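You operate a simulated robot arm through the tools that you are given. There is no shell and no other tool. Be economical: measure what you need, move in short steps, check, and stop when the job is done.

Carry out the task below with a simulated two-armed robot. There is one attempt and no reset: what you move stays moved.

Task
On the loading bed, fold the rag in half.

Only the result counts: the job must be done as asked and must still hold three seconds after the hand-in. Knocking over, shifting, dropping, spilling or breaking anything else fails it. Flat cloth is picked up by pressing the open fingertips on it (5 to 10 N) and closing them slowly along it; thin cloth reads only 2 to 8 mm in the jaws.

Robot
Two 6-joint arms with two-finger parallel grippers on one trunk, on a base that drives. Base frame: it is fixed to the floor where the robot stands at the start and does not move with it; the origin is under the middle of the robot, x ahead of it, y to its left, z up. Readings come in m, degrees, newtons and seconds.
The left shoulder is at the start at [0.06, 0.187, 1.072], the right one opposite. Places, roughly: loading bed [0.6, -0.3, 0.8]. Payload 1.57 kg a hand.
The TCP of each hand is the grasp point between the finger pads, 0.03 m short of the fingertips. In the tool frame z runs along the fingers and y along their closing line. The gripper opens to 0.11 m. The fingers are 0.024 m wide and 0.012 m thick; the gripper's body (0.048 by 0.112 m) begins 0.078 m behind the TCP.
Orientation is told as [roll, pitch, yaw] about the base's x, y, z axes, in that order, counted from this pose: with the fingers straight down and closing along the base's y, the tool's x points along the base's -x, its y along +y and its z along -z.

Tools
- The arms move only by the tool send_rows. It takes "left_plan", "right_plan" or both (then of equal length, played together; a hand with none holds still); each is a list of rows, each an object (a shift or turn left out is 0, a gripper value left out holds the last) with "slide": the shift along the base's x, y, z in m, a list of three; "angular": the turn, a rotation vector about the base's x, y, z in degrees, a list of three. In form: [{"slide": [x, y, z], "angular": [wx, wy, wz]}, ...]. A call has 1 to 10 rows; each row is the pose to reach, as a shift and turn from the pose commanded when the call began. "left_gripper" and "right_gripper" are, for a hand that has rows, the opening, from 0 (shut) to 1 (fully open), set as the call begins (left out, the last holds). Rows are played at 5 a second. More than 0.05 m and 8.6 degrees between two rows, or a gripper value outside its range, and nothing of the call is played. A pose out of reach is approached as far as the arm can. The call stops where the force on the tool passes 40 N (or 10 N more than at its start, if that is more) or the arm is blocked; 0.2 s more then pass. The fingers move at their own pace (about 0.153 m/s each) and stop on an object; they squeeze with about 22 N. The grip force told is the motor's: it shows also when the fingers shut on nothing. Time passes only in rows, and 0.2 s behind the last, so rows that repeat a pose let the fingers close. It gives the time, the measured TCP pose, the force on the tool (base axes), the opening and the grip force at its end, in the units of the frame above (readings bear some noise).
- Cameras (640 x 400 px; columns grow to the right, rows downward): "scene" is now at [0.0129, -0.0139, 1.6079]; the picture's right is [-0.19, -0.98, 0.00], its down [-0.79, 0.16, -0.60] and it looks along [0.58, -0.12, -0.80] (base axes); focal length 254 px, centre (320, 200). "left" rides on the left gripper at [0.07, -0.016, -0.141] in its tool frame; the picture's right is [0.23, 0.97, 0.00], its down [-0.86, 0.20, -0.48] and it looks along [-0.47, 0.11, 0.88] (tool axes); focal length 222 px, centre (320, 200). "right" rides on the right gripper at [0.07, 0.016, -0.141] in its tool frame; the picture's right is [-0.23, 0.97, 0.00], its down [-0.86, -0.20, -0.48] and it looks along [-0.47, -0.11, 0.88] (tool axes); focal length 222 px, centre (320, 200). There is no depth. A picture from a camera that has moved, and an enlarged one, comes with that camera's place and axes in the base frame and with its lens.
- capture(camera): a new picture of that camera. It takes no simulated time.
- raise_lower(by): slides the trunk up (or, below 0, down) by that many m; the arms and the scene camera ride with it, the base frame stays. It gives what a move gives, with no picture.
- base_move(legs): drives the robot by 1 to 6 legs, each [ahead, left, turn to the left] in m, m and degrees, along the robot's own axes; the way and the turn of a leg run together, so that a leg with both is an arc; at most 1.5 m and 180 degrees a leg. The arms and the cameras ride along, it lands a little off, and it stops where it bumps. It gives what a move gives.
- pan_tilt(pan, tilt): turns the head with the scene camera to pan (to the left, within 86 degrees either way) and tilt (down, from -29 to 69), counted from straight ahead of the robot. It gives what a move gives.
- inspect(camera, box): a new picture of the part [left, top, right, bottom] of that camera's present view, enlarged. It takes no simulated time.
- close_job(): hands the job in; it is judged then, once.

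Go step by step. Nothing tells you exact positions but the pictures and the camera data: compare them with the known pose of the tool, close in by small moves and look again before you grip or let go. The budget is 120 turns and 108 pictures, counting those below and the enlarged ones. Unless the task says otherwise, let go and move clear before handing in.

The tools are called after "Request:" as a command line: name --argument value ..., lists and objects as JSON in quotes. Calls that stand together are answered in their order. send_rows: Moves the arms, as the interface text tells. Its arguments: {"type":"object","properties":{"left_plan":{"type":"array"},"left_gripper":{"type":"number"},"right_plan":{"type":"array"},"right_gripper":{"type":"number"}},"required":[]} The other tools are called the same way: raise_lower (by) slides the trunk up or down; base_move (legs) drives the base; pan_tilt (pan, tilt) turns the head that bears the scene camera; capture (camera) takes a picture; inspect (camera, box) takes an enlarged picture of a part of a camera's view; close_job () hands the job in.

At the start:

```text
clock: 0.0
left_tool_pos: [0.3682, 0.1729, 1.0027]
left_tool_rot: [-0.2, 0.0, -0.1]
left_wrist_force: [-0.3, 0.2, 0.0]
left_grip_width: 0.1101
left_gripper_force: 0.1
right_tool_pos: [0.3592, -0.188, 1.0696]
right_tool_rot: [0.0, 0.0, 0.0]
right_wrist_force: [-0.1, -0.1, 0.5]
right_grip_width: 0.1098
right_gripper_force: 0.0
trunk travel left (down, up): [-0.7, 0.29]
robot x, y, heading: [-0.0005, 0.0002, 0.0]
head pan, tilt: [-11.2, 53.5]
```

scene: 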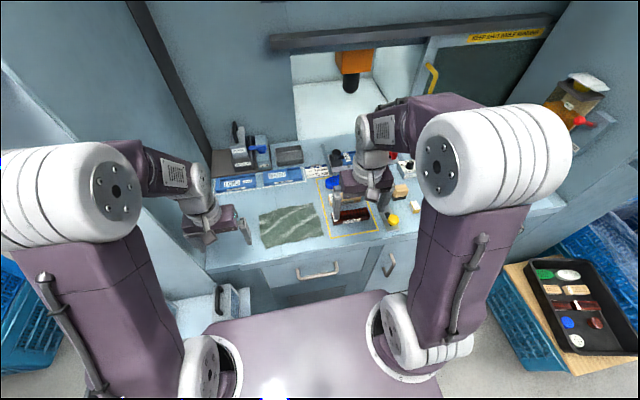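
right: 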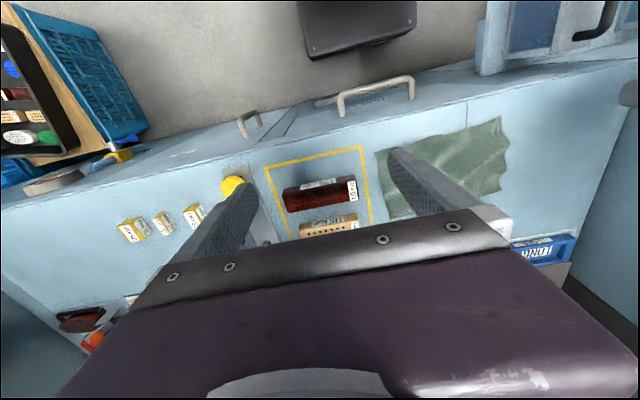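
left: 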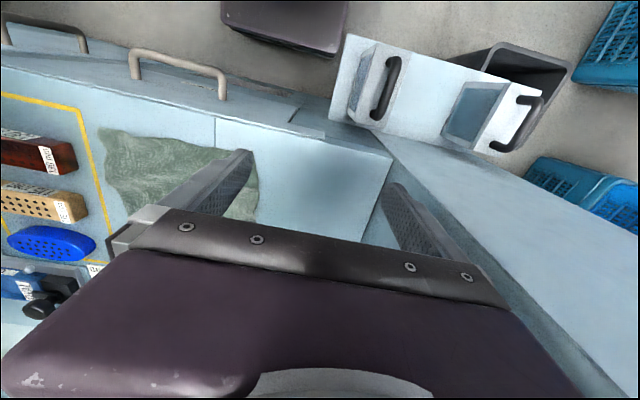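

I see a green cloth near [0.50, 0.0, 0.8], just left of a yellow outline. I'll look closer at the bench first.

Request:
inspect --camera "scene" --box '[200, 110, 440, 260]'

Request:
inspect --camera "right" --box '[340, 80, 560, 230]'

Request:
inspect --camera "left" --box '[0, 60, 320, 260]'

```text
2.67 times, centred on (320, 185) of scene
camera zoom: at [0.0129, -0.0139, 1.6079], right [-0.19, -0.98, 0.0], down [-0.79, 0.16, -0.6], along [0.58, -0.12, -0.8], focal length 678 px, centre (320, 240)
```

zoom: 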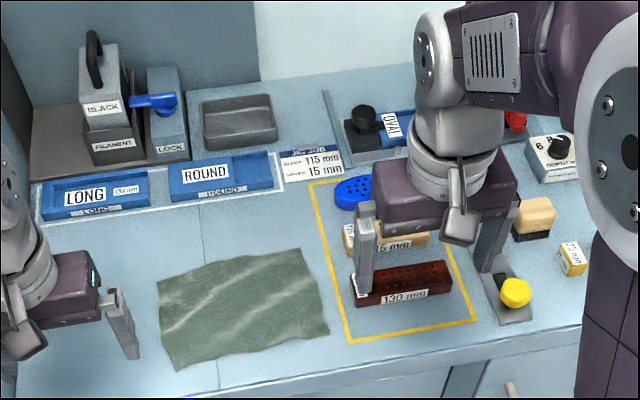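

```text
2.67 times, centred on (450, 155) of right
camera zoom: at [0.2916, -0.1716, 1.2113], right [0.23, 0.97, 0.0], down [0.86, -0.2, 0.48], along [0.47, -0.11, -0.88], focal length 592 px, centre (-27, 320)
```

zoom: 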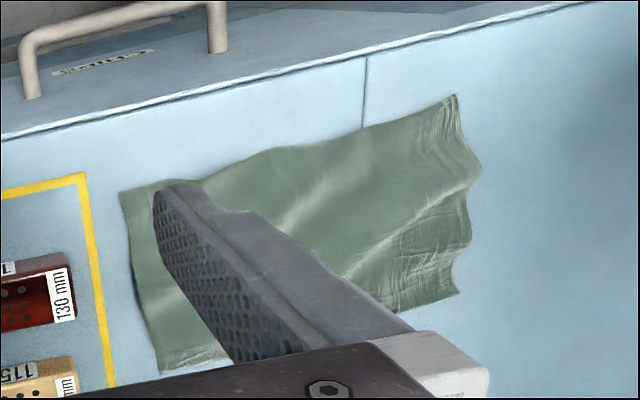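

```text
2.00 times, centred on (160, 160) of left
camera zoom: at [0.2978, 0.1561, 1.146], right [-0.23, 0.97, 0.0], down [0.86, 0.2, 0.48], along [0.47, 0.11, -0.88], focal length 444 px, centre (640, 280)
```

zoom: 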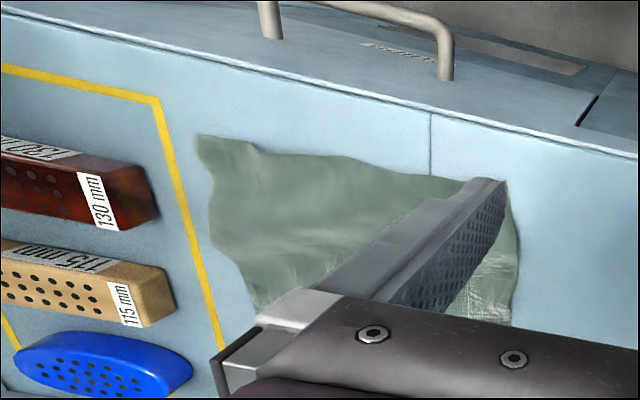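

The rag's corners come out near A(.576,.105), B(.590,-.105), C(.443,-.116) and D(.427,.093). I'll bring both hands above the two near corners and fold the near edge onto the far edge.

Request:
send_rows --left_plan '[{"slide": [0.012, -0.017, -0.01]}, {"slide": [0.024, -0.035, -0.02]}, {"slide": [0.036, -0.053, -0.04]}, {"slide": [0.048, -0.07, -0.06]}, {"slide": [0.06, -0.088, -0.08]}, {"slide": [0.072, -0.105, -0.1]}, {"slide": [0.072, -0.105, -0.1]}]' --right_plan '[{"slide": [0.015, 0.017, -0.028]}, {"slide": [0.031, 0.034, -0.056]}, {"slide": [0.047, 0.05, -0.084]}, {"slide": [0.063, 0.067, -0.112]}, {"slide": [0.079, 0.084, -0.14]}, {"slide": [0.094, 0.1, -0.17]}, {"slide": [0.094, 0.1, -0.17]}]' --left_gripper 0.4 --right_gripper 0.4

Request:
capture --camera "scene"

Request:
capture --camera "left"

Request:
capture --camera "right"

```text
clock: 1.6
left_tool_pos: [0.4409, 0.0679, 0.905]
left_tool_rot: [0.0, -0.1, 0.0]
left_wrist_force: [0.3, 0.0, 0.5]
left_grip_width: 0.0439
left_gripper_force: 0.2
right_tool_pos: [0.4531, -0.0882, 0.8985]
right_tool_rot: [-0.1, -0.1, 0.0]
right_wrist_force: [1.0, 0.0, 0.2]
right_grip_width: 0.0441
right_gripper_force: 0.1
trunk travel left (down, up): [-0.7, 0.29]
robot x, y, heading: [-0.0048, 0.0008, -0.1]
head pan, tilt: [-11.2, 53.5]
```

```text
101 pictures are left
camera scene: at [0.0116, -0.0139, 1.6079], right [-0.19, -0.98, 0.0], down [-0.79, 0.16, -0.6], along [0.58, -0.12, -0.8], focal length 254 px, centre (320, 200)
```

scene: 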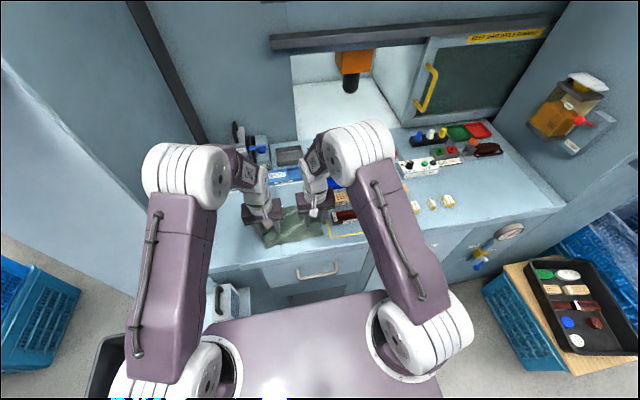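

```text
100 pictures are left
camera left: at [0.3705, 0.0512, 1.0465], right [-0.23, 0.97, 0.0], down [0.85, 0.2, 0.48], along [0.47, 0.11, -0.88], focal length 222 px, centre (320, 200)
```

left: 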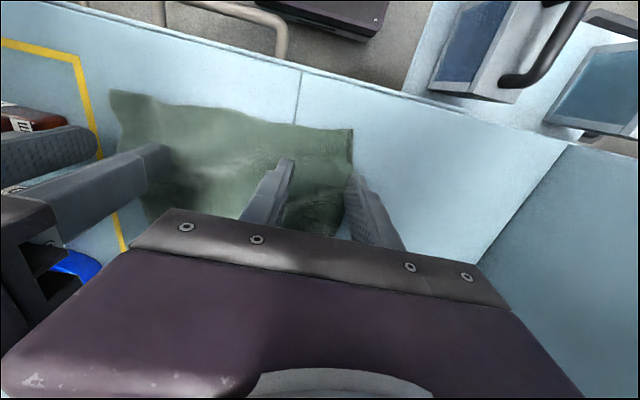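

```text
99 pictures are left
camera right: at [0.384, -0.0716, 1.0402], right [0.23, 0.97, 0.0], down [0.85, -0.2, 0.48], along [0.47, -0.11, -0.88], focal length 222 px, centre (320, 200)
```

right: 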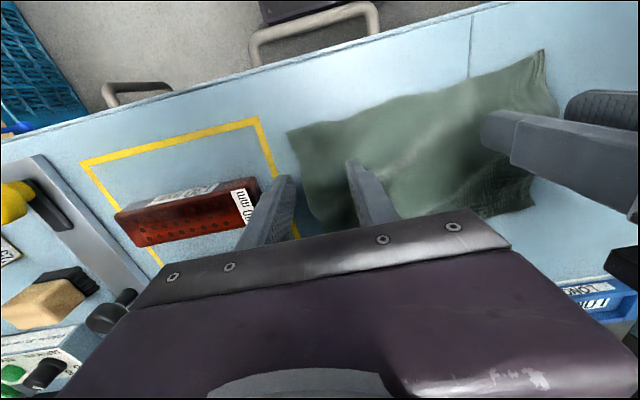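

Combining the views, the surface is really near z=.845, with the corners at A(.544,.099), B(.557,-.10), C(.418,-.11) and D(.403,.088). I'm shifting the hands over the near corners with a narrower opening.

Request:
send_rows --left_plan '[{"slide": [-0.013, -0.004, 0]}, {"slide": [-0.027, -0.008, -0.005]}, {"slide": [-0.027, -0.008, -0.012]}, {"slide": [-0.027, -0.008, -0.012]}]' --right_plan '[{"slide": [-0.013, 0.004, 0]}, {"slide": [-0.025, 0.009, -0.004]}, {"slide": [-0.025, 0.009, -0.009]}, {"slide": [-0.025, 0.009, -0.009]}]' --left_gripper 0.28 --right_gripper 0.28

Request:
capture --camera "left"

Request:
capture --camera "right"

Request:
inspect --camera "scene" --box '[230, 170, 390, 270]'

```text
clock: 2.6
left_tool_pos: [0.4122, 0.0593, 0.8908]
left_tool_rot: [-0.1, 0.0, 0.0]
left_wrist_force: [-1.5, -0.5, -0.1]
left_grip_width: 0.0307
left_gripper_force: 0.1
right_tool_pos: [0.4299, -0.0767, 0.8907]
right_tool_rot: [0.0, 0.0, 0.0]
right_wrist_force: [0.9, -0.5, -0.3]
right_grip_width: 0.0308
right_gripper_force: 0.2
trunk travel left (down, up): [-0.7, 0.29]
robot x, y, heading: [-0.0019, 0.0007, -0.0]
head pan, tilt: [-11.2, 53.5]
```

```text
98 pictures are left
camera left: at [0.3424, 0.043, 1.0336], right [-0.23, 0.97, 0.0], down [0.85, 0.2, 0.48], along [0.47, 0.11, -0.88], focal length 222 px, centre (320, 200)
```

left: 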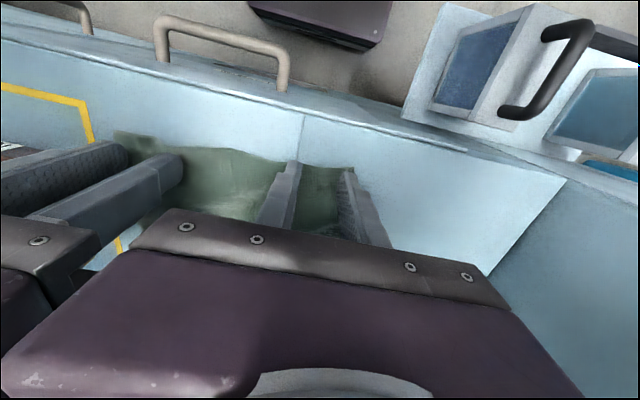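

```text
97 pictures are left
camera right: at [0.3602, -0.0618, 1.0319], right [0.23, 0.97, 0.0], down [0.85, -0.2, 0.48], along [0.47, -0.11, -0.88], focal length 222 px, centre (320, 200)
```

right: 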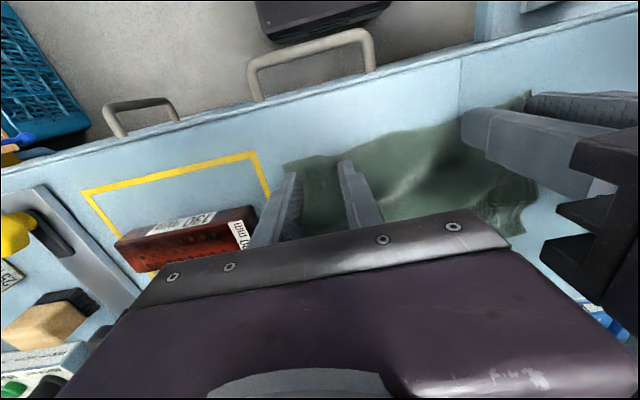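

```text
4.00 times, centred on (310, 220) of scene
camera zoom: at [0.0125, -0.0139, 1.6079], right [-0.19, -0.98, 0.0], down [-0.79, 0.16, -0.6], along [0.58, -0.12, -0.8], focal length 1018 px, centre (360, 120)
```

zoom: 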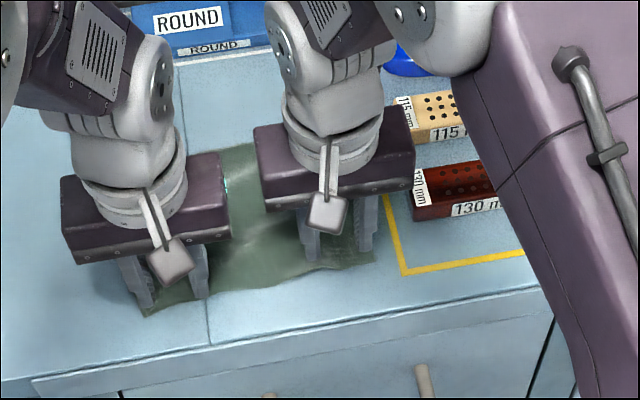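

The fingers sit over the two near corners. Now I'm descending in small steps towards contact.

Request:
send_rows --left_plan '[{"slide": [0.002, 0, -0.004]}, {"slide": [0.003, 0, -0.008]}, {"slide": [0.003, 0, -0.011]}, {"slide": [0.003, 0, -0.013]}, {"slide": [0.003, 0, -0.013]}]' --right_plan '[{"slide": [0.002, -0.003, -0.004]}, {"slide": [0.004, -0.005, -0.008]}, {"slide": [0.004, -0.005, -0.011]}, {"slide": [0.004, -0.005, -0.013]}, {"slide": [0.004, -0.005, -0.013]}]'

```text
clock: 3.8
left_tool_pos: [0.4146, 0.0591, 0.8821]
left_tool_rot: [-0.1, -0.5, 0.0]
left_wrist_force: [-1.5, 2.5, 16.8]
left_grip_width: 0.0309
left_gripper_force: 0.2
right_tool_pos: [0.4341, -0.0832, 0.882]
right_tool_rot: [0.1, -0.7, 0.0]
right_wrist_force: [-1.8, -2.7, 19.0]
right_grip_width: 0.0309
right_gripper_force: 0.1
trunk travel left (down, up): [-0.7, 0.29]
robot x, y, heading: [-0.0004, 0.0035, 0.0]
head pan, tilt: [-11.2, 53.5]
stopped in row 5 (right hand): the force on the tool passed its limit (the readings are from after the stop); the commanded pose is now the measured one
```

Contact came at TCP z≈.882. I'm easing up a little to reach 5–10 N.

Request:
send_rows --left_plan '[{"slide": [0, 0, 0.0]}, {"slide": [0, 0, 0.0]}]' --right_plan '[{"slide": [0, 0, 0.0]}, {"slide": [0, 0, 0.0]}]'

```text
clock: 4.4
left_tool_pos: [0.4133, 0.0595, 0.883]
left_tool_rot: [-0.2, -0.5, 0.0]
left_wrist_force: [0.2, 2.0, 20.5]
left_grip_width: 0.0309
left_gripper_force: 0.1
right_tool_pos: [0.4326, -0.0832, 0.88]
right_tool_rot: [0.1, -0.7, 0.0]
right_wrist_force: [-1.3, -3.5, 28.9]
right_grip_width: 0.0311
right_gripper_force: 0.2
trunk travel left (down, up): [-0.7, 0.29]
robot x, y, heading: [0.0021, 0.0012, -0.0]
head pan, tilt: [-11.2, 53.5]
```

Request:
send_rows --left_plan '[{"slide": [0, 0, 0.001]}, {"slide": [0, 0, 0.001]}]' --right_plan '[{"slide": [0, 0, 0.001]}, {"slide": [0, 0, 0.001]}]'

```text
clock: 5.0
left_tool_pos: [0.4134, 0.0595, 0.882]
left_tool_rot: [0.0, -0.4, -0.1]
left_wrist_force: [-1.7, 1.6, 20.2]
left_grip_width: 0.0309
left_gripper_force: 0.2
right_tool_pos: [0.4333, -0.0829, 0.8824]
right_tool_rot: [0.1, -0.6, 0.1]
right_wrist_force: [0.1, -1.1, 19.8]
right_grip_width: 0.0309
right_gripper_force: 0.0
trunk travel left (down, up): [-0.7, 0.29]
robot x, y, heading: [0.0027, -0.0, 0.1]
head pan, tilt: [-11.2, 53.5]
```

The force is still about 20 N, so I'm easing up another 1.5 mm.

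Request:
send_rows --left_plan '[{"slide": [0, 0, 0.0015]}, {"slide": [0, 0, 0.0015]}]' --right_plan '[{"slide": [0, 0, 0.0015]}, {"slide": [0, 0, 0.0015]}]'

```text
clock: 5.6
left_tool_pos: [0.4149, 0.059, 0.881]
left_tool_rot: [-0.1, -0.3, 0.1]
left_wrist_force: [-2.5, 1.5, 9.9]
left_grip_width: 0.0313
left_gripper_force: 0.3
right_tool_pos: [0.4343, -0.0839, 0.8811]
right_tool_rot: [0.1, -0.5, 0.0]
right_wrist_force: [-1.2, 0.2, 6.6]
right_grip_width: 0.0307
right_gripper_force: 0.1
trunk travel left (down, up): [-0.7, 0.29]
robot x, y, heading: [0.0003, 0.0003, 0.2]
head pan, tilt: [-11.2, 53.5]
```

Both hands now press at 7–10 N. I'm closing the fingers slowly in steps.

Request:
send_rows --left_plan '[{"slide": [0, 0, 0]}]' --right_plan '[{"slide": [0, 0, 0]}]' --left_gripper 0.2 --right_gripper 0.2

Request:
send_rows --left_plan '[{"slide": [0, 0, 0]}]' --right_plan '[{"slide": [0, 0, 0]}]' --left_gripper 0.13 --right_gripper 0.13

Request:
send_rows --left_plan '[{"slide": [0, 0, 0]}]' --right_plan '[{"slide": [0, 0, 0]}]' --left_gripper 0.07 --right_gripper 0.07

Request:
send_rows --left_plan '[{"slide": [0, 0, 0]}, {"slide": [0, 0, 0]}]' --right_plan '[{"slide": [0, 0, 0]}, {"slide": [0, 0, 0]}]' --left_gripper 0.0 --right_gripper 0.0

Request:
capture --camera "left"

Request:
capture --camera "right"

```text
clock: 6.0
left_tool_pos: [0.4151, 0.059, 0.8814]
left_tool_rot: [-0.1, -0.3, -0.1]
left_wrist_force: [-1.0, -0.5, 6.2]
left_grip_width: 0.0214
left_gripper_force: 0.0
right_tool_pos: [0.4332, -0.0834, 0.8809]
right_tool_rot: [0.1, -0.4, 0.0]
right_wrist_force: [-0.7, 0.8, 6.4]
right_grip_width: 0.0217
right_gripper_force: 0.1
trunk travel left (down, up): [-0.7, 0.29]
robot x, y, heading: [0.0048, 0.0013, 0.1]
head pan, tilt: [-11.2, 53.5]
```

```text
clock: 6.4
left_tool_pos: [0.4166, 0.0582, 0.8814]
left_tool_rot: [-0.1, -0.2, 0.0]
left_wrist_force: [-1.1, -0.2, 6.1]
left_grip_width: 0.0134
left_gripper_force: 0.0
right_tool_pos: [0.4354, -0.083, 0.8811]
right_tool_rot: [0.2, -0.4, 0.0]
right_wrist_force: [-0.5, 0.2, 4.1]
right_grip_width: 0.014
right_gripper_force: 0.1
trunk travel left (down, up): [-0.7, 0.29]
robot x, y, heading: [-0.0013, -0.003, -0.2]
head pan, tilt: [-11.2, 53.5]
```

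```text
clock: 6.8
left_tool_pos: [0.4153, 0.0589, 0.8808]
left_tool_rot: [-0.1, -0.2, 0.1]
left_wrist_force: [0.0, -0.8, 5.6]
left_grip_width: 0.0068
left_gripper_force: 0.1
right_tool_pos: [0.434, -0.0837, 0.8828]
right_tool_rot: [0.1, -0.4, 0.1]
right_wrist_force: [-0.6, 0.3, 5.1]
right_grip_width: 0.0074
right_gripper_force: 0.0
trunk travel left (down, up): [-0.7, 0.29]
robot x, y, heading: [-0.0005, -0.0012, 0.2]
head pan, tilt: [-11.2, 53.5]
```

```text
clock: 7.4
left_tool_pos: [0.4171, 0.0585, 0.8821]
left_tool_rot: [-0.1, -0.2, 0.0]
left_wrist_force: [1.0, -4.9, 4.9]
left_grip_width: 0.0026
left_gripper_force: 21.7
right_tool_pos: [0.4357, -0.0831, 0.8823]
right_tool_rot: [0.1, -0.4, 0.0]
right_wrist_force: [-0.2, 4.4, 3.7]
right_grip_width: 0.0018
right_gripper_force: 22.4
trunk travel left (down, up): [-0.7, 0.29]
robot x, y, heading: [-0.0016, -0.0035, -0.0]
head pan, tilt: [-11.2, 53.5]
```

```text
95 pictures are left
camera left: at [0.3459, 0.0425, 1.0237], right [-0.23, 0.97, 0.0], down [0.85, 0.2, 0.48], along [0.47, 0.11, -0.88], focal length 222 px, centre (320, 200)
```

left: 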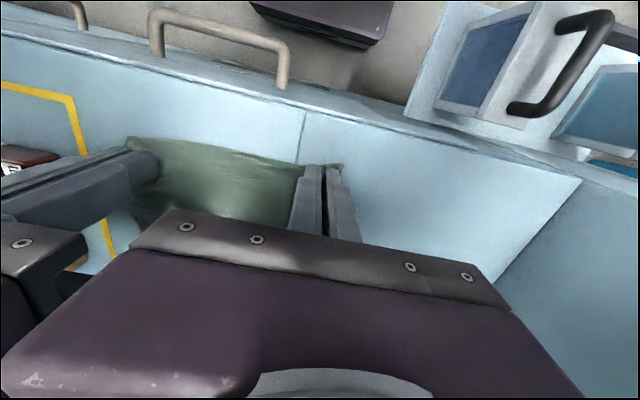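

```text
94 pictures are left
camera right: at [0.3652, -0.0671, 1.0226], right [0.23, 0.97, 0.0], down [0.85, -0.2, 0.48], along [0.47, -0.11, -0.87], focal length 222 px, centre (320, 200)
```

right: 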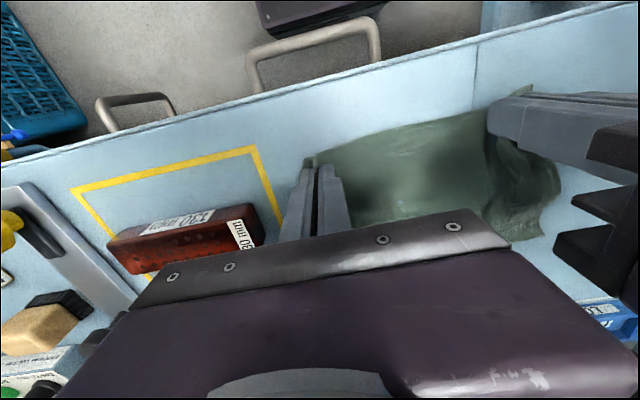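

The cloth seems pinched in both hands (2.6 and 1.8 mm). I'm lifting 3 cm and slightly forward to check.

Request:
send_rows --left_plan '[{"slide": [0.002, 0, 0.01]}, {"slide": [0.005, 0, 0.02]}, {"slide": [0.01, 0, 0.03]}, {"slide": [0.01, 0, 0.03]}]' --right_plan '[{"slide": [0.002, 0, 0.01]}, {"slide": [0.005, 0, 0.02]}, {"slide": [0.01, 0, 0.03]}, {"slide": [0.01, 0, 0.03]}]'

Request:
capture --camera "left"

Request:
capture --camera "right"

Request:
inspect --camera "scene" --box '[230, 170, 390, 270]'

```text
clock: 8.4
left_tool_pos: [0.4263, 0.0601, 0.911]
left_tool_rot: [0.0, -0.2, 0.1]
left_wrist_force: [1.2, -6.4, -1.0]
left_grip_width: 0.0027
left_gripper_force: 21.9
right_tool_pos: [0.4466, -0.0834, 0.9116]
right_tool_rot: [0.1, -0.4, -0.1]
right_wrist_force: [-0.2, 5.9, -0.3]
right_grip_width: 0.0019
right_gripper_force: 22.0
trunk travel left (down, up): [-0.7, 0.29]
robot x, y, heading: [-0.0003, -0.0031, -0.2]
head pan, tilt: [-11.2, 53.5]
```

```text
93 pictures are left
camera left: at [0.3569, 0.0432, 1.0527], right [-0.23, 0.97, 0.0], down [0.85, 0.2, 0.48], along [0.47, 0.11, -0.88], focal length 222 px, centre (320, 200)
```

left: 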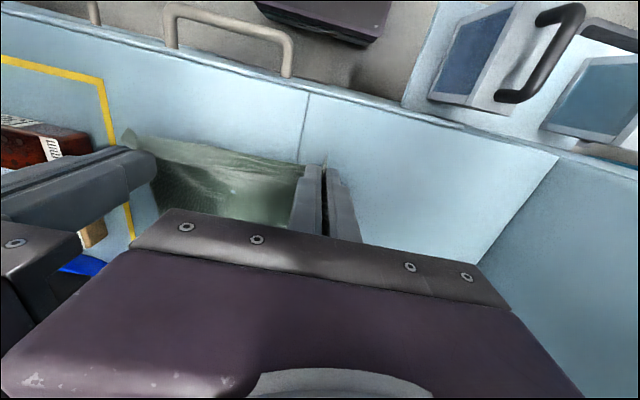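

```text
92 pictures are left
camera right: at [0.376, -0.0676, 1.0521], right [0.23, 0.97, 0.0], down [0.85, -0.2, 0.48], along [0.47, -0.11, -0.88], focal length 222 px, centre (320, 200)
```

right: 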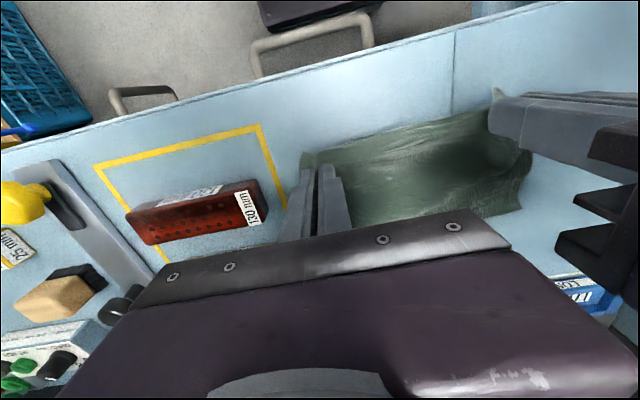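

```text
4.00 times, centred on (310, 220) of scene
camera zoom: at [0.013, -0.0139, 1.6079], right [-0.19, -0.98, 0.0], down [-0.79, 0.16, -0.6], along [0.58, -0.12, -0.8], focal length 1018 px, centre (360, 120)
```

zoom: 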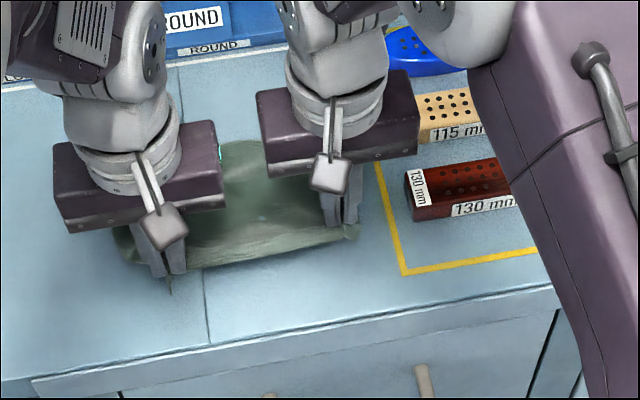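

Both corners are lifted. I'm now carrying them over the midline in an arc, tilting the hands so the edge turns over.

Request:
send_rows --left_plan '[{"slide": [0.011, 0.001, 0.011], "angular": [0, 5, 0]}, {"slide": [0.0225, 0.002, 0.0206], "angular": [0, 10, 0]}, {"slide": [0.04, 0.003, 0.0245], "angular": [0, 15, 0]}, {"slide": [0.057, 0.004, 0.0253], "angular": [0, 20, 0]}, {"slide": [0.057, 0.004, 0.0253], "angular": [0, 20, 0]}]' --right_plan '[{"slide": [0.01, 0.001, 0.007], "angular": [0, 5, 0]}, {"slide": [0.019, 0.002, 0.013], "angular": [0, 10, 0]}, {"slide": [0.035, 0.003, 0.017], "angular": [0, 15, 0]}, {"slide": [0.0505, 0.004, 0.0185], "angular": [0, 20, 0]}, {"slide": [0.0505, 0.004, 0.0185], "angular": [0, 20, 0]}]'

Request:
capture --camera "left"

Request:
capture --camera "right"

Request:
inspect --camera "scene" --box '[230, 170, 390, 270]'

```text
clock: 9.6
left_tool_pos: [0.4832, 0.0645, 0.9358]
left_tool_rot: [-0.3, 19.8, 0.0]
left_wrist_force: [0.2, -5.2, -0.3]
left_grip_width: 0.0024
left_gripper_force: 22.3
right_tool_pos: [0.4963, -0.0792, 0.9303]
right_tool_rot: [0.1, 19.6, 0.0]
right_wrist_force: [-1.1, 4.3, -0.5]
right_grip_width: 0.0017
right_gripper_force: 21.7
trunk travel left (down, up): [-0.7, 0.29]
robot x, y, heading: [0.0008, -0.0002, 0.1]
head pan, tilt: [-11.2, 53.5]
```

```text
90 pictures are left
camera left: at [0.4649, 0.0477, 1.0944], right [-0.21, 0.97, 0.07], down [0.97, 0.2, 0.16], along [0.14, 0.11, -0.98], focal length 222 px, centre (320, 200)
```

left: 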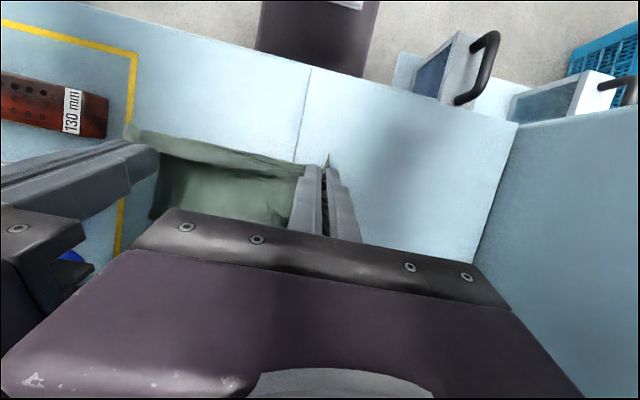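

```text
89 pictures are left
camera right: at [0.4785, -0.0631, 1.0871], right [0.21, 0.97, -0.07], down [0.97, -0.2, 0.16], along [0.14, -0.11, -0.98], focal length 222 px, centre (320, 200)
```

right: 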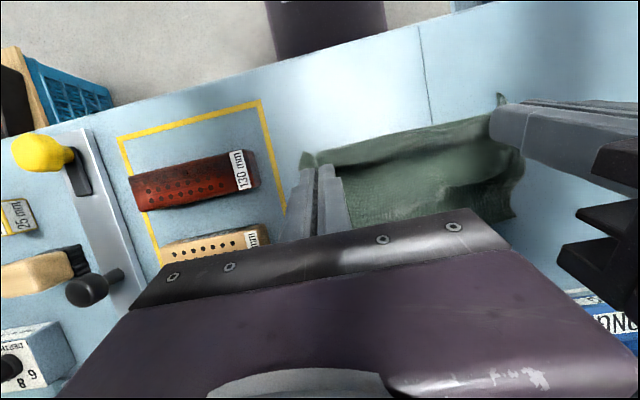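

```text
4.00 times, centred on (310, 220) of scene
camera zoom: at [0.0106, -0.014, 1.6079], right [-0.19, -0.98, 0.0], down [-0.79, 0.16, -0.6], along [0.58, -0.12, -0.8], focal length 1018 px, centre (360, 120)
```

zoom: 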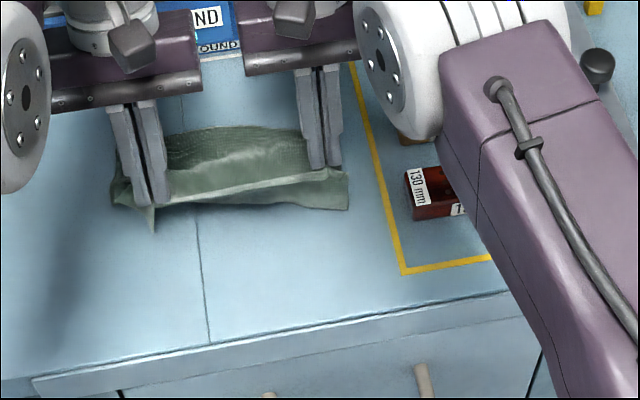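

The edge is standing over the midline. I'm continuing down the far side of the arc and easing the tension between the hands slightly.

Request:
send_rows --left_plan '[{"slide": [0.016, 0.0, -0.005], "angular": [0, 5, 0]}, {"slide": [0.0325, 0.0, -0.0123], "angular": [0, 10, 0]}, {"slide": [0.045, 0.0, -0.0215], "angular": [0, 15, 0]}, {"slide": [0.057, 0.001, -0.0333], "angular": [0, 20, 0]}, {"slide": [0.057, 0.001, -0.0333], "angular": [0, 20, 0]}]' --right_plan '[{"slide": [0.015, 0.002, -0.004], "angular": [0, 5, 0]}, {"slide": [0.0295, 0.005, -0.009], "angular": [0, 10, 0]}, {"slide": [0.042, 0.006, -0.0185], "angular": [0, 15, 0]}, {"slide": [0.053, 0.007, -0.0285], "angular": [0, 20, 0]}, {"slide": [0.053, 0.007, -0.0285], "angular": [0, 20, 0]}]'

Request:
capture --camera "left"

Request:
capture --camera "right"

Request:
inspect --camera "scene" --box '[230, 170, 390, 270]'

```text
clock: 10.8
left_tool_pos: [0.4417, 0.0831, 0.9223]
left_tool_rot: [-0.7, 37.1, -0.3]
left_wrist_force: [-1.8, -36.1, -0.8]
left_grip_width: 0.0035
left_gripper_force: 22.6
left hand out of reach, approached as far as the arm can: row 1, 2, 3, 4, 5
right_tool_pos: [0.4383, -0.0911, 0.9205]
right_tool_rot: [0.6, 38.7, 0.2]
right_wrist_force: [1.6, 34.6, 0.5]
right_grip_width: 0.0019
right_gripper_force: 22.0
right hand out of reach, approached as far as the arm can: row 1, 2, 3, 4, 5
trunk travel left (down, up): [-0.7, 0.29]
robot x, y, heading: [0.0018, -0.0018, 0.1]
head pan, tilt: [-11.2, 53.5]
```

```text
87 pictures are left
camera left: at [0.4712, 0.0675, 1.0787], right [-0.18, 0.97, 0.13], down [0.97, 0.2, -0.14], along [-0.16, 0.1, -0.98], focal length 222 px, centre (320, 200)
```

left: 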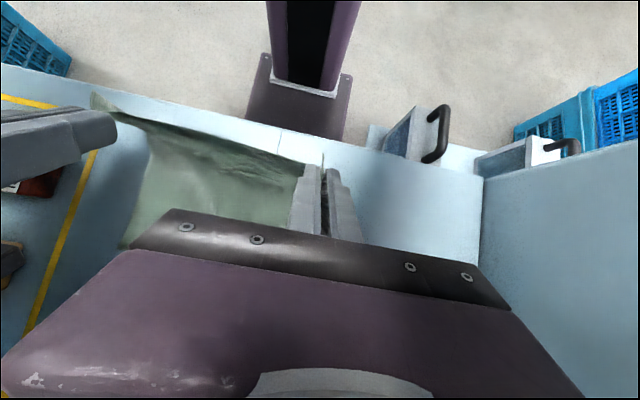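

```text
86 pictures are left
camera right: at [0.4726, -0.0764, 1.0746], right [0.18, 0.97, -0.13], down [0.97, -0.2, -0.16], along [-0.19, -0.1, -0.98], focal length 222 px, centre (320, 200)
```

right: 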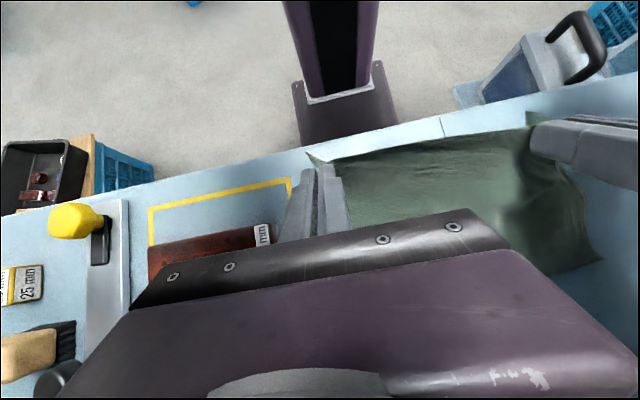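

```text
4.00 times, centred on (310, 220) of scene
camera zoom: at [0.0129, -0.0141, 1.6079], right [-0.19, -0.98, 0.0], down [-0.79, 0.16, -0.6], along [0.58, -0.12, -0.8], focal length 1018 px, centre (360, 120)
```

zoom: 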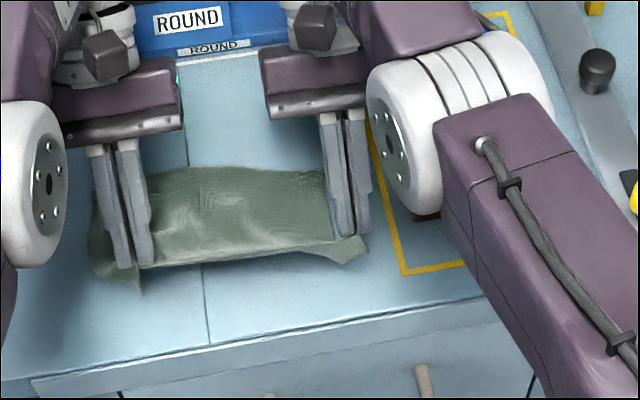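

The tilted pose was out of reach, so the hands fell back and spread, pulling the cloth taut. First I'm relieving the tension and taking back some tilt.

Request:
send_rows --left_plan '[{"slide": [0, -0.007, 0], "angular": [0, -5, 0]}]' --right_plan '[{"slide": [0, 0.007, 0], "angular": [0, -5, 0]}]'

```text
clock: 11.2
left_tool_pos: [0.44, 0.0788, 0.9252]
left_tool_rot: [-0.3, 31.7, 0.1]
left_wrist_force: [-1.0, -14.7, -0.4]
left_grip_width: 0.0026
left_gripper_force: 21.8
right_tool_pos: [0.4355, -0.0878, 0.9203]
right_tool_rot: [0.1, 34.5, 0.1]
right_wrist_force: [0.0, 15.2, 0.5]
right_grip_width: 0.0015
right_gripper_force: 22.4
trunk travel left (down, up): [-0.7, 0.29]
robot x, y, heading: [0.0003, -0.0019, -0.0]
head pan, tilt: [-11.2, 53.5]
```

The commanded pose now tracks the measured one. I'm continuing to un-tilt and bring the hands to their original spacing.

Request:
send_rows --left_plan '[{"slide": [0, -0.004, 0], "angular": [0, -8, 0]}, {"slide": [0, -0.008, 0], "angular": [0, -16, 0]}, {"slide": [0, -0.012, 0], "angular": [0, -24, 0]}, {"slide": [0, -0.013, 0], "angular": [0, -31.7, 0]}, {"slide": [0, -0.013, 0], "angular": [0, -31.7, 0]}]' --right_plan '[{"slide": [0, 0.004, 0.001], "angular": [0, -8, 0]}, {"slide": [0.001, 0.008, 0.002], "angular": [0, -16, 0]}, {"slide": [0.003, 0.009, 0.003], "angular": [0, -24, 0]}, {"slide": [0.005, 0.01, 0.004], "angular": [0, -32, 0]}, {"slide": [0.005, 0.01, 0.004], "angular": [0, -34.5, 0]}]'

Request:
capture --camera "left"

Request:
capture --camera "right"

Request:
inspect --camera "scene" --box '[230, 170, 390, 270]'

```text
clock: 12.4
left_tool_pos: [0.4408, 0.0654, 0.9267]
left_tool_rot: [-0.1, 0.2, 0.1]
left_wrist_force: [0.1, 0.1, -0.2]
left_grip_width: 0.0023
left_gripper_force: 22.2
right_tool_pos: [0.4419, -0.0812, 0.9231]
right_tool_rot: [0.1, 0.1, 0.1]
right_wrist_force: [0.7, -0.6, 0.2]
right_grip_width: 0.0014
right_gripper_force: 21.8
trunk travel left (down, up): [-0.7, 0.29]
robot x, y, heading: [-0.0022, -0.0017, -0.2]
head pan, tilt: [-11.2, 53.5]
```

```text
84 pictures are left
camera left: at [0.3726, 0.0497, 1.0699], right [-0.23, 0.97, 0.0], down [0.86, 0.2, 0.48], along [0.46, 0.11, -0.88], focal length 222 px, centre (320, 200)
```

left: 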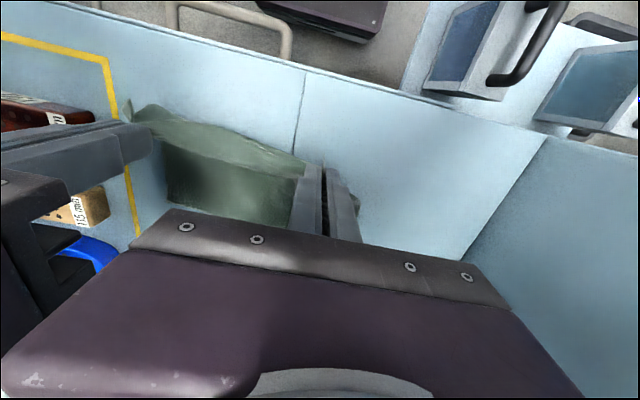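

```text
83 pictures are left
camera right: at [0.3741, -0.0647, 1.0646], right [0.23, 0.97, 0.0], down [0.86, -0.2, 0.48], along [0.46, -0.11, -0.88], focal length 222 px, centre (320, 200)
```

right: 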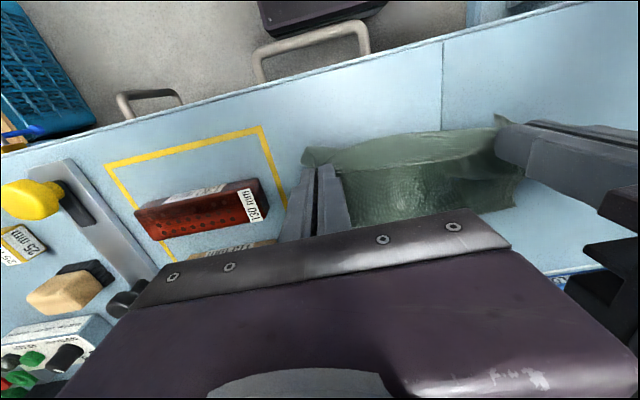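

```text
4.00 times, centred on (310, 220) of scene
camera zoom: at [0.0141, -0.0139, 1.6079], right [-0.19, -0.98, 0.0], down [-0.79, 0.16, -0.59], along [0.58, -0.12, -0.8], focal length 1018 px, centre (360, 120)
```

zoom: 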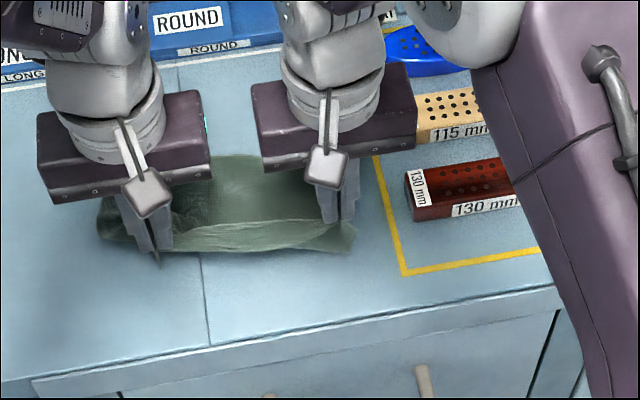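

The cloth's rear half hardly moved and still looks fine. I'm folding with the fingers vertical instead, which should be within reach.

Request:
send_rows --left_plan '[{"slide": [0.011, 0, 0.005]}, {"slide": [0.022, 0.001, 0.009]}, {"slide": [0.0325, 0.001, 0.011]}, {"slide": [0.047, 0.002, 0.007]}, {"slide": [0.0605, 0.003, 0.0013]}, {"slide": [0.079, 0.004, -0.012]}, {"slide": [0.079, 0.004, -0.012]}]' --right_plan '[{"slide": [0.015, 0.002, 0.004]}, {"slide": [0.03, 0.003, 0.007]}, {"slide": [0.0455, 0.004, 0.009]}, {"slide": [0.058, 0.005, 0.006]}, {"slide": [0.0705, 0.006, 0.002]}, {"slide": [0.088, 0.008, -0.01]}, {"slide": [0.088, 0.008, -0.01]}]'

Request:
capture --camera "left"

Request:
capture --camera "right"

Request:
inspect --camera "scene" --box '[230, 150, 390, 250]'

```text
clock: 14.0
left_tool_pos: [0.5211, 0.0706, 0.916]
left_tool_rot: [-0.1, 0.3, 0.0]
left_wrist_force: [-0.2, -0.3, 0.0]
left_grip_width: 0.0021
left_gripper_force: 22.1
right_tool_pos: [0.5268, -0.0739, 0.9112]
right_tool_rot: [0.2, 0.1, 0.1]
right_wrist_force: [0.1, -0.3, 0.1]
right_grip_width: 0.0018
right_gripper_force: 21.9
trunk travel left (down, up): [-0.7, 0.29]
robot x, y, heading: [-0.0015, 0.0031, 0.2]
head pan, tilt: [-11.2, 53.5]
```

```text
81 pictures are left
camera left: at [0.4516, 0.0538, 1.0594], right [-0.23, 0.97, 0.0], down [0.86, 0.2, 0.48], along [0.46, 0.11, -0.88], focal length 222 px, centre (320, 200)
```

left: 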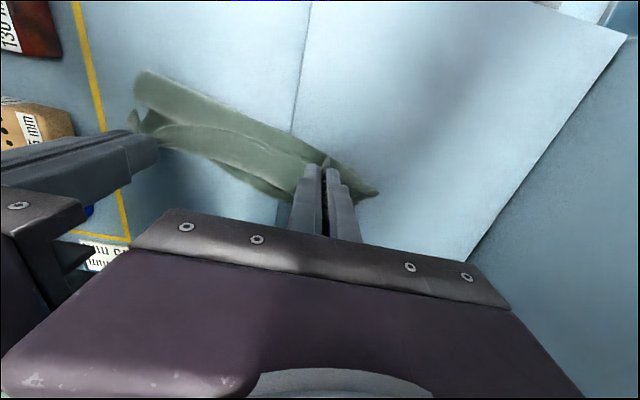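

```text
80 pictures are left
camera right: at [0.4598, -0.0571, 1.0541], right [0.23, 0.97, 0.0], down [0.86, -0.2, 0.48], along [0.46, -0.11, -0.88], focal length 222 px, centre (320, 200)
```

right: 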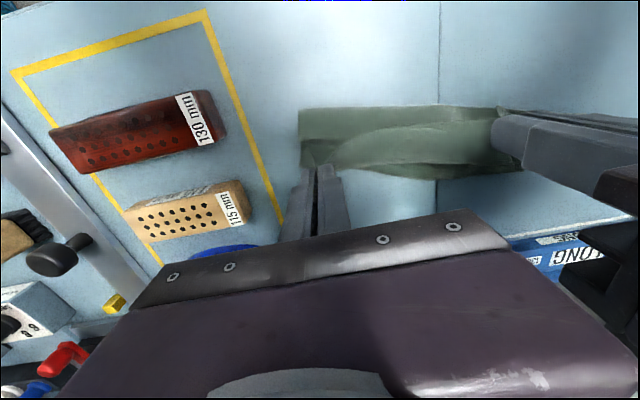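

```text
4.00 times, centred on (310, 200) of scene
camera zoom: at [0.0119, -0.014, 1.6079], right [-0.19, -0.98, 0.0], down [-0.79, 0.16, -0.6], along [0.58, -0.12, -0.8], focal length 1018 px, centre (360, 200)
```

zoom: 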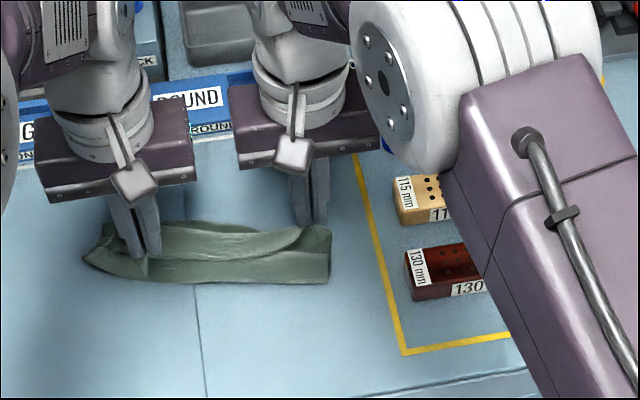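

The cloth is now a folded strip, but its crease looks slanted. I'm zooming in before lowering.

Request:
inspect --camera "left" --box '[100, 40, 400, 228]'

Request:
inspect --camera "right" --box '[270, 80, 558, 260]'

Request:
inspect --camera "scene" --box '[245, 190, 325, 240]'

```text
2.13 times, centred on (250, 134) of left
camera zoom: at [0.4516, 0.0538, 1.0594], right [-0.23, 0.97, 0.0], down [0.86, 0.2, 0.48], along [0.46, 0.11, -0.88], focal length 473 px, centre (469, 340)
```

zoom: 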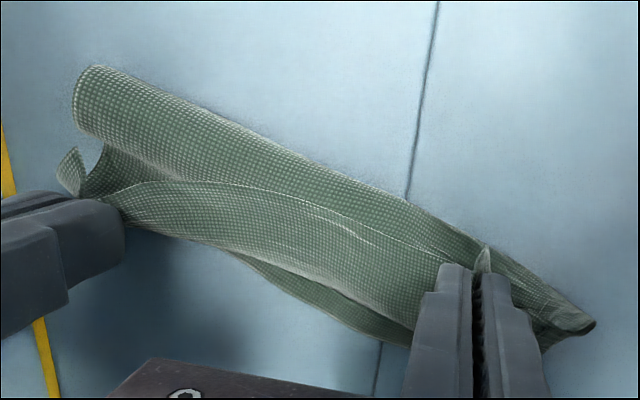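

```text
2.22 times, centred on (414, 170) of right
camera zoom: at [0.4598, -0.0571, 1.0541], right [0.23, 0.97, 0.0], down [0.86, -0.2, 0.48], along [0.46, -0.11, -0.88], focal length 494 px, centre (111, 267)
```

zoom: 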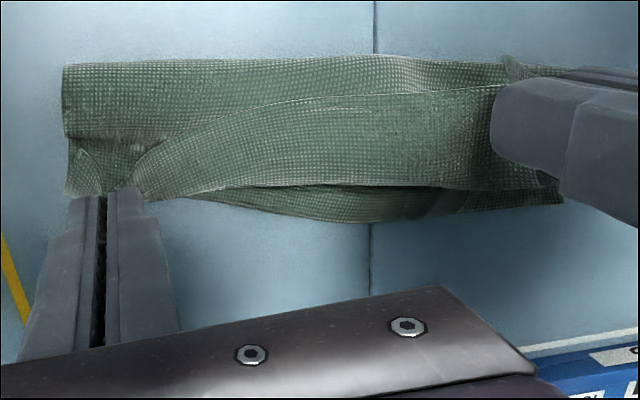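

```text
8.00 times, centred on (285, 215) of scene
camera zoom: at [0.0119, -0.014, 1.6079], right [-0.19, -0.98, 0.0], down [-0.79, 0.16, -0.6], along [0.58, -0.12, -0.8], focal length 2035 px, centre (600, 80)
```

zoom: 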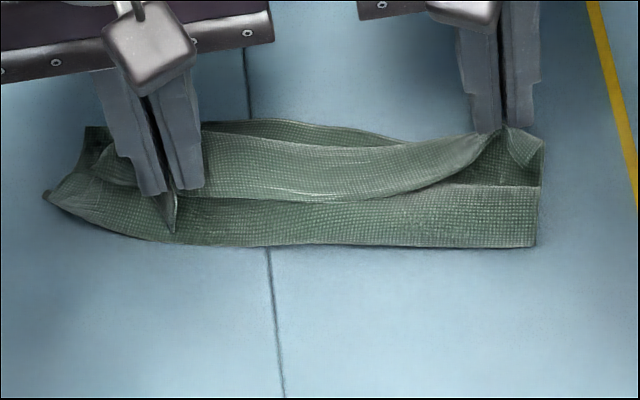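

The bottom layer now has far corners at about A(.577,.111) and B(.528,-.094), so the rag has turned by about 13°. I'm bringing the gripped edge over A–B and lowering.

Request:
send_rows --left_plan '[{"slide": [0.014, 0.003, 0.0]}, {"slide": [0.028, 0.006, -0.003]}, {"slide": [0.043, 0.01, -0.01]}, {"slide": [0.043, 0.01, -0.018]}, {"slide": [0.043, 0.01, -0.025]}, {"slide": [0.043, 0.01, -0.03]}, {"slide": [0.043, 0.01, -0.03]}]' --right_plan '[{"slide": [0.002, 0.004, 0.0]}, {"slide": [0.003, 0.009, -0.002]}, {"slide": [0.004, 0.014, -0.008]}, {"slide": [0.004, 0.014, -0.015]}, {"slide": [0.004, 0.014, -0.021]}, {"slide": [0.004, 0.014, -0.026]}, {"slide": [0.004, 0.014, -0.026]}]'

Request:
inspect --camera "left" --box '[100, 40, 400, 228]'

Request:
inspect --camera "right" --box '[270, 80, 558, 260]'

Request:
inspect --camera "scene" --box '[245, 190, 325, 240]'

```text
clock: 15.6
left_tool_pos: [0.5646, 0.0803, 0.8867]
left_tool_rot: [-0.1, 0.2, 0.0]
left_wrist_force: [0.3, 0.2, 0.9]
left_grip_width: 0.0024
left_gripper_force: 22.2
right_tool_pos: [0.5339, -0.0598, 0.8874]
right_tool_rot: [0.1, 0.0, 0.0]
right_wrist_force: [-0.6, 0.3, 0.7]
right_grip_width: 0.0016
right_gripper_force: 22.4
trunk travel left (down, up): [-0.7, 0.29]
robot x, y, heading: [-0.0017, -0.0017, -0.2]
head pan, tilt: [-11.2, 53.5]
```

```text
2.13 times, centred on (250, 134) of left
camera zoom: at [0.4947, 0.0641, 1.0285], right [-0.23, 0.97, 0.0], down [0.86, 0.2, 0.47], along [0.46, 0.11, -0.88], focal length 473 px, centre (469, 340)
```

zoom: 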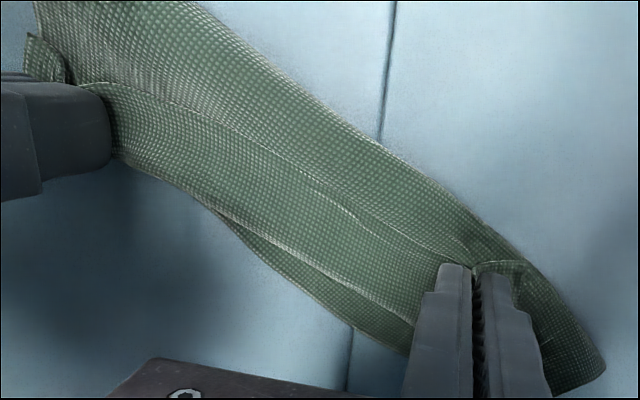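

```text
2.22 times, centred on (414, 170) of right
camera zoom: at [0.466, -0.0435, 1.0295], right [0.23, 0.97, 0.0], down [0.86, -0.2, 0.48], along [0.46, -0.11, -0.88], focal length 494 px, centre (111, 267)
```

zoom: 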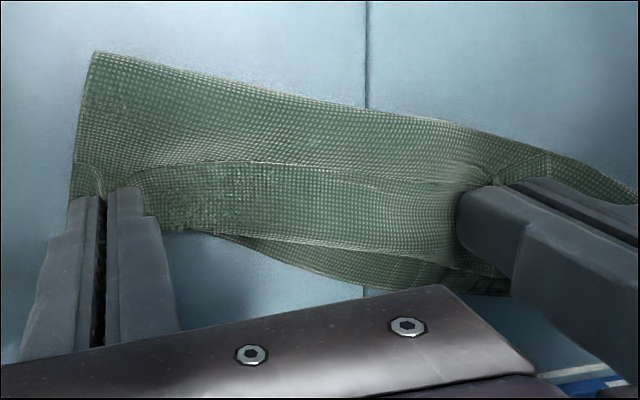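

```text
8.00 times, centred on (285, 215) of scene
camera zoom: at [0.0127, -0.014, 1.6079], right [-0.19, -0.98, 0.0], down [-0.79, 0.16, -0.6], along [0.58, -0.12, -0.8], focal length 2035 px, centre (600, 80)
```

zoom: 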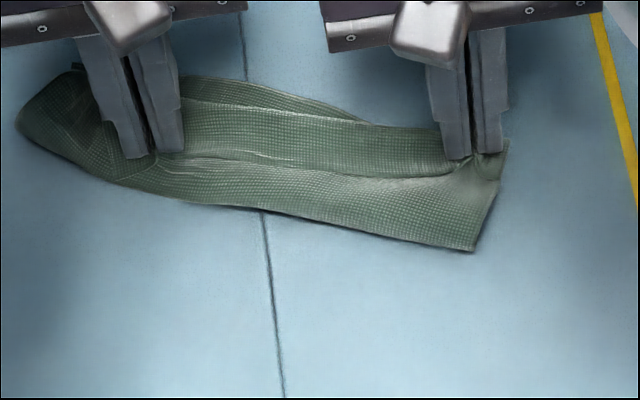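

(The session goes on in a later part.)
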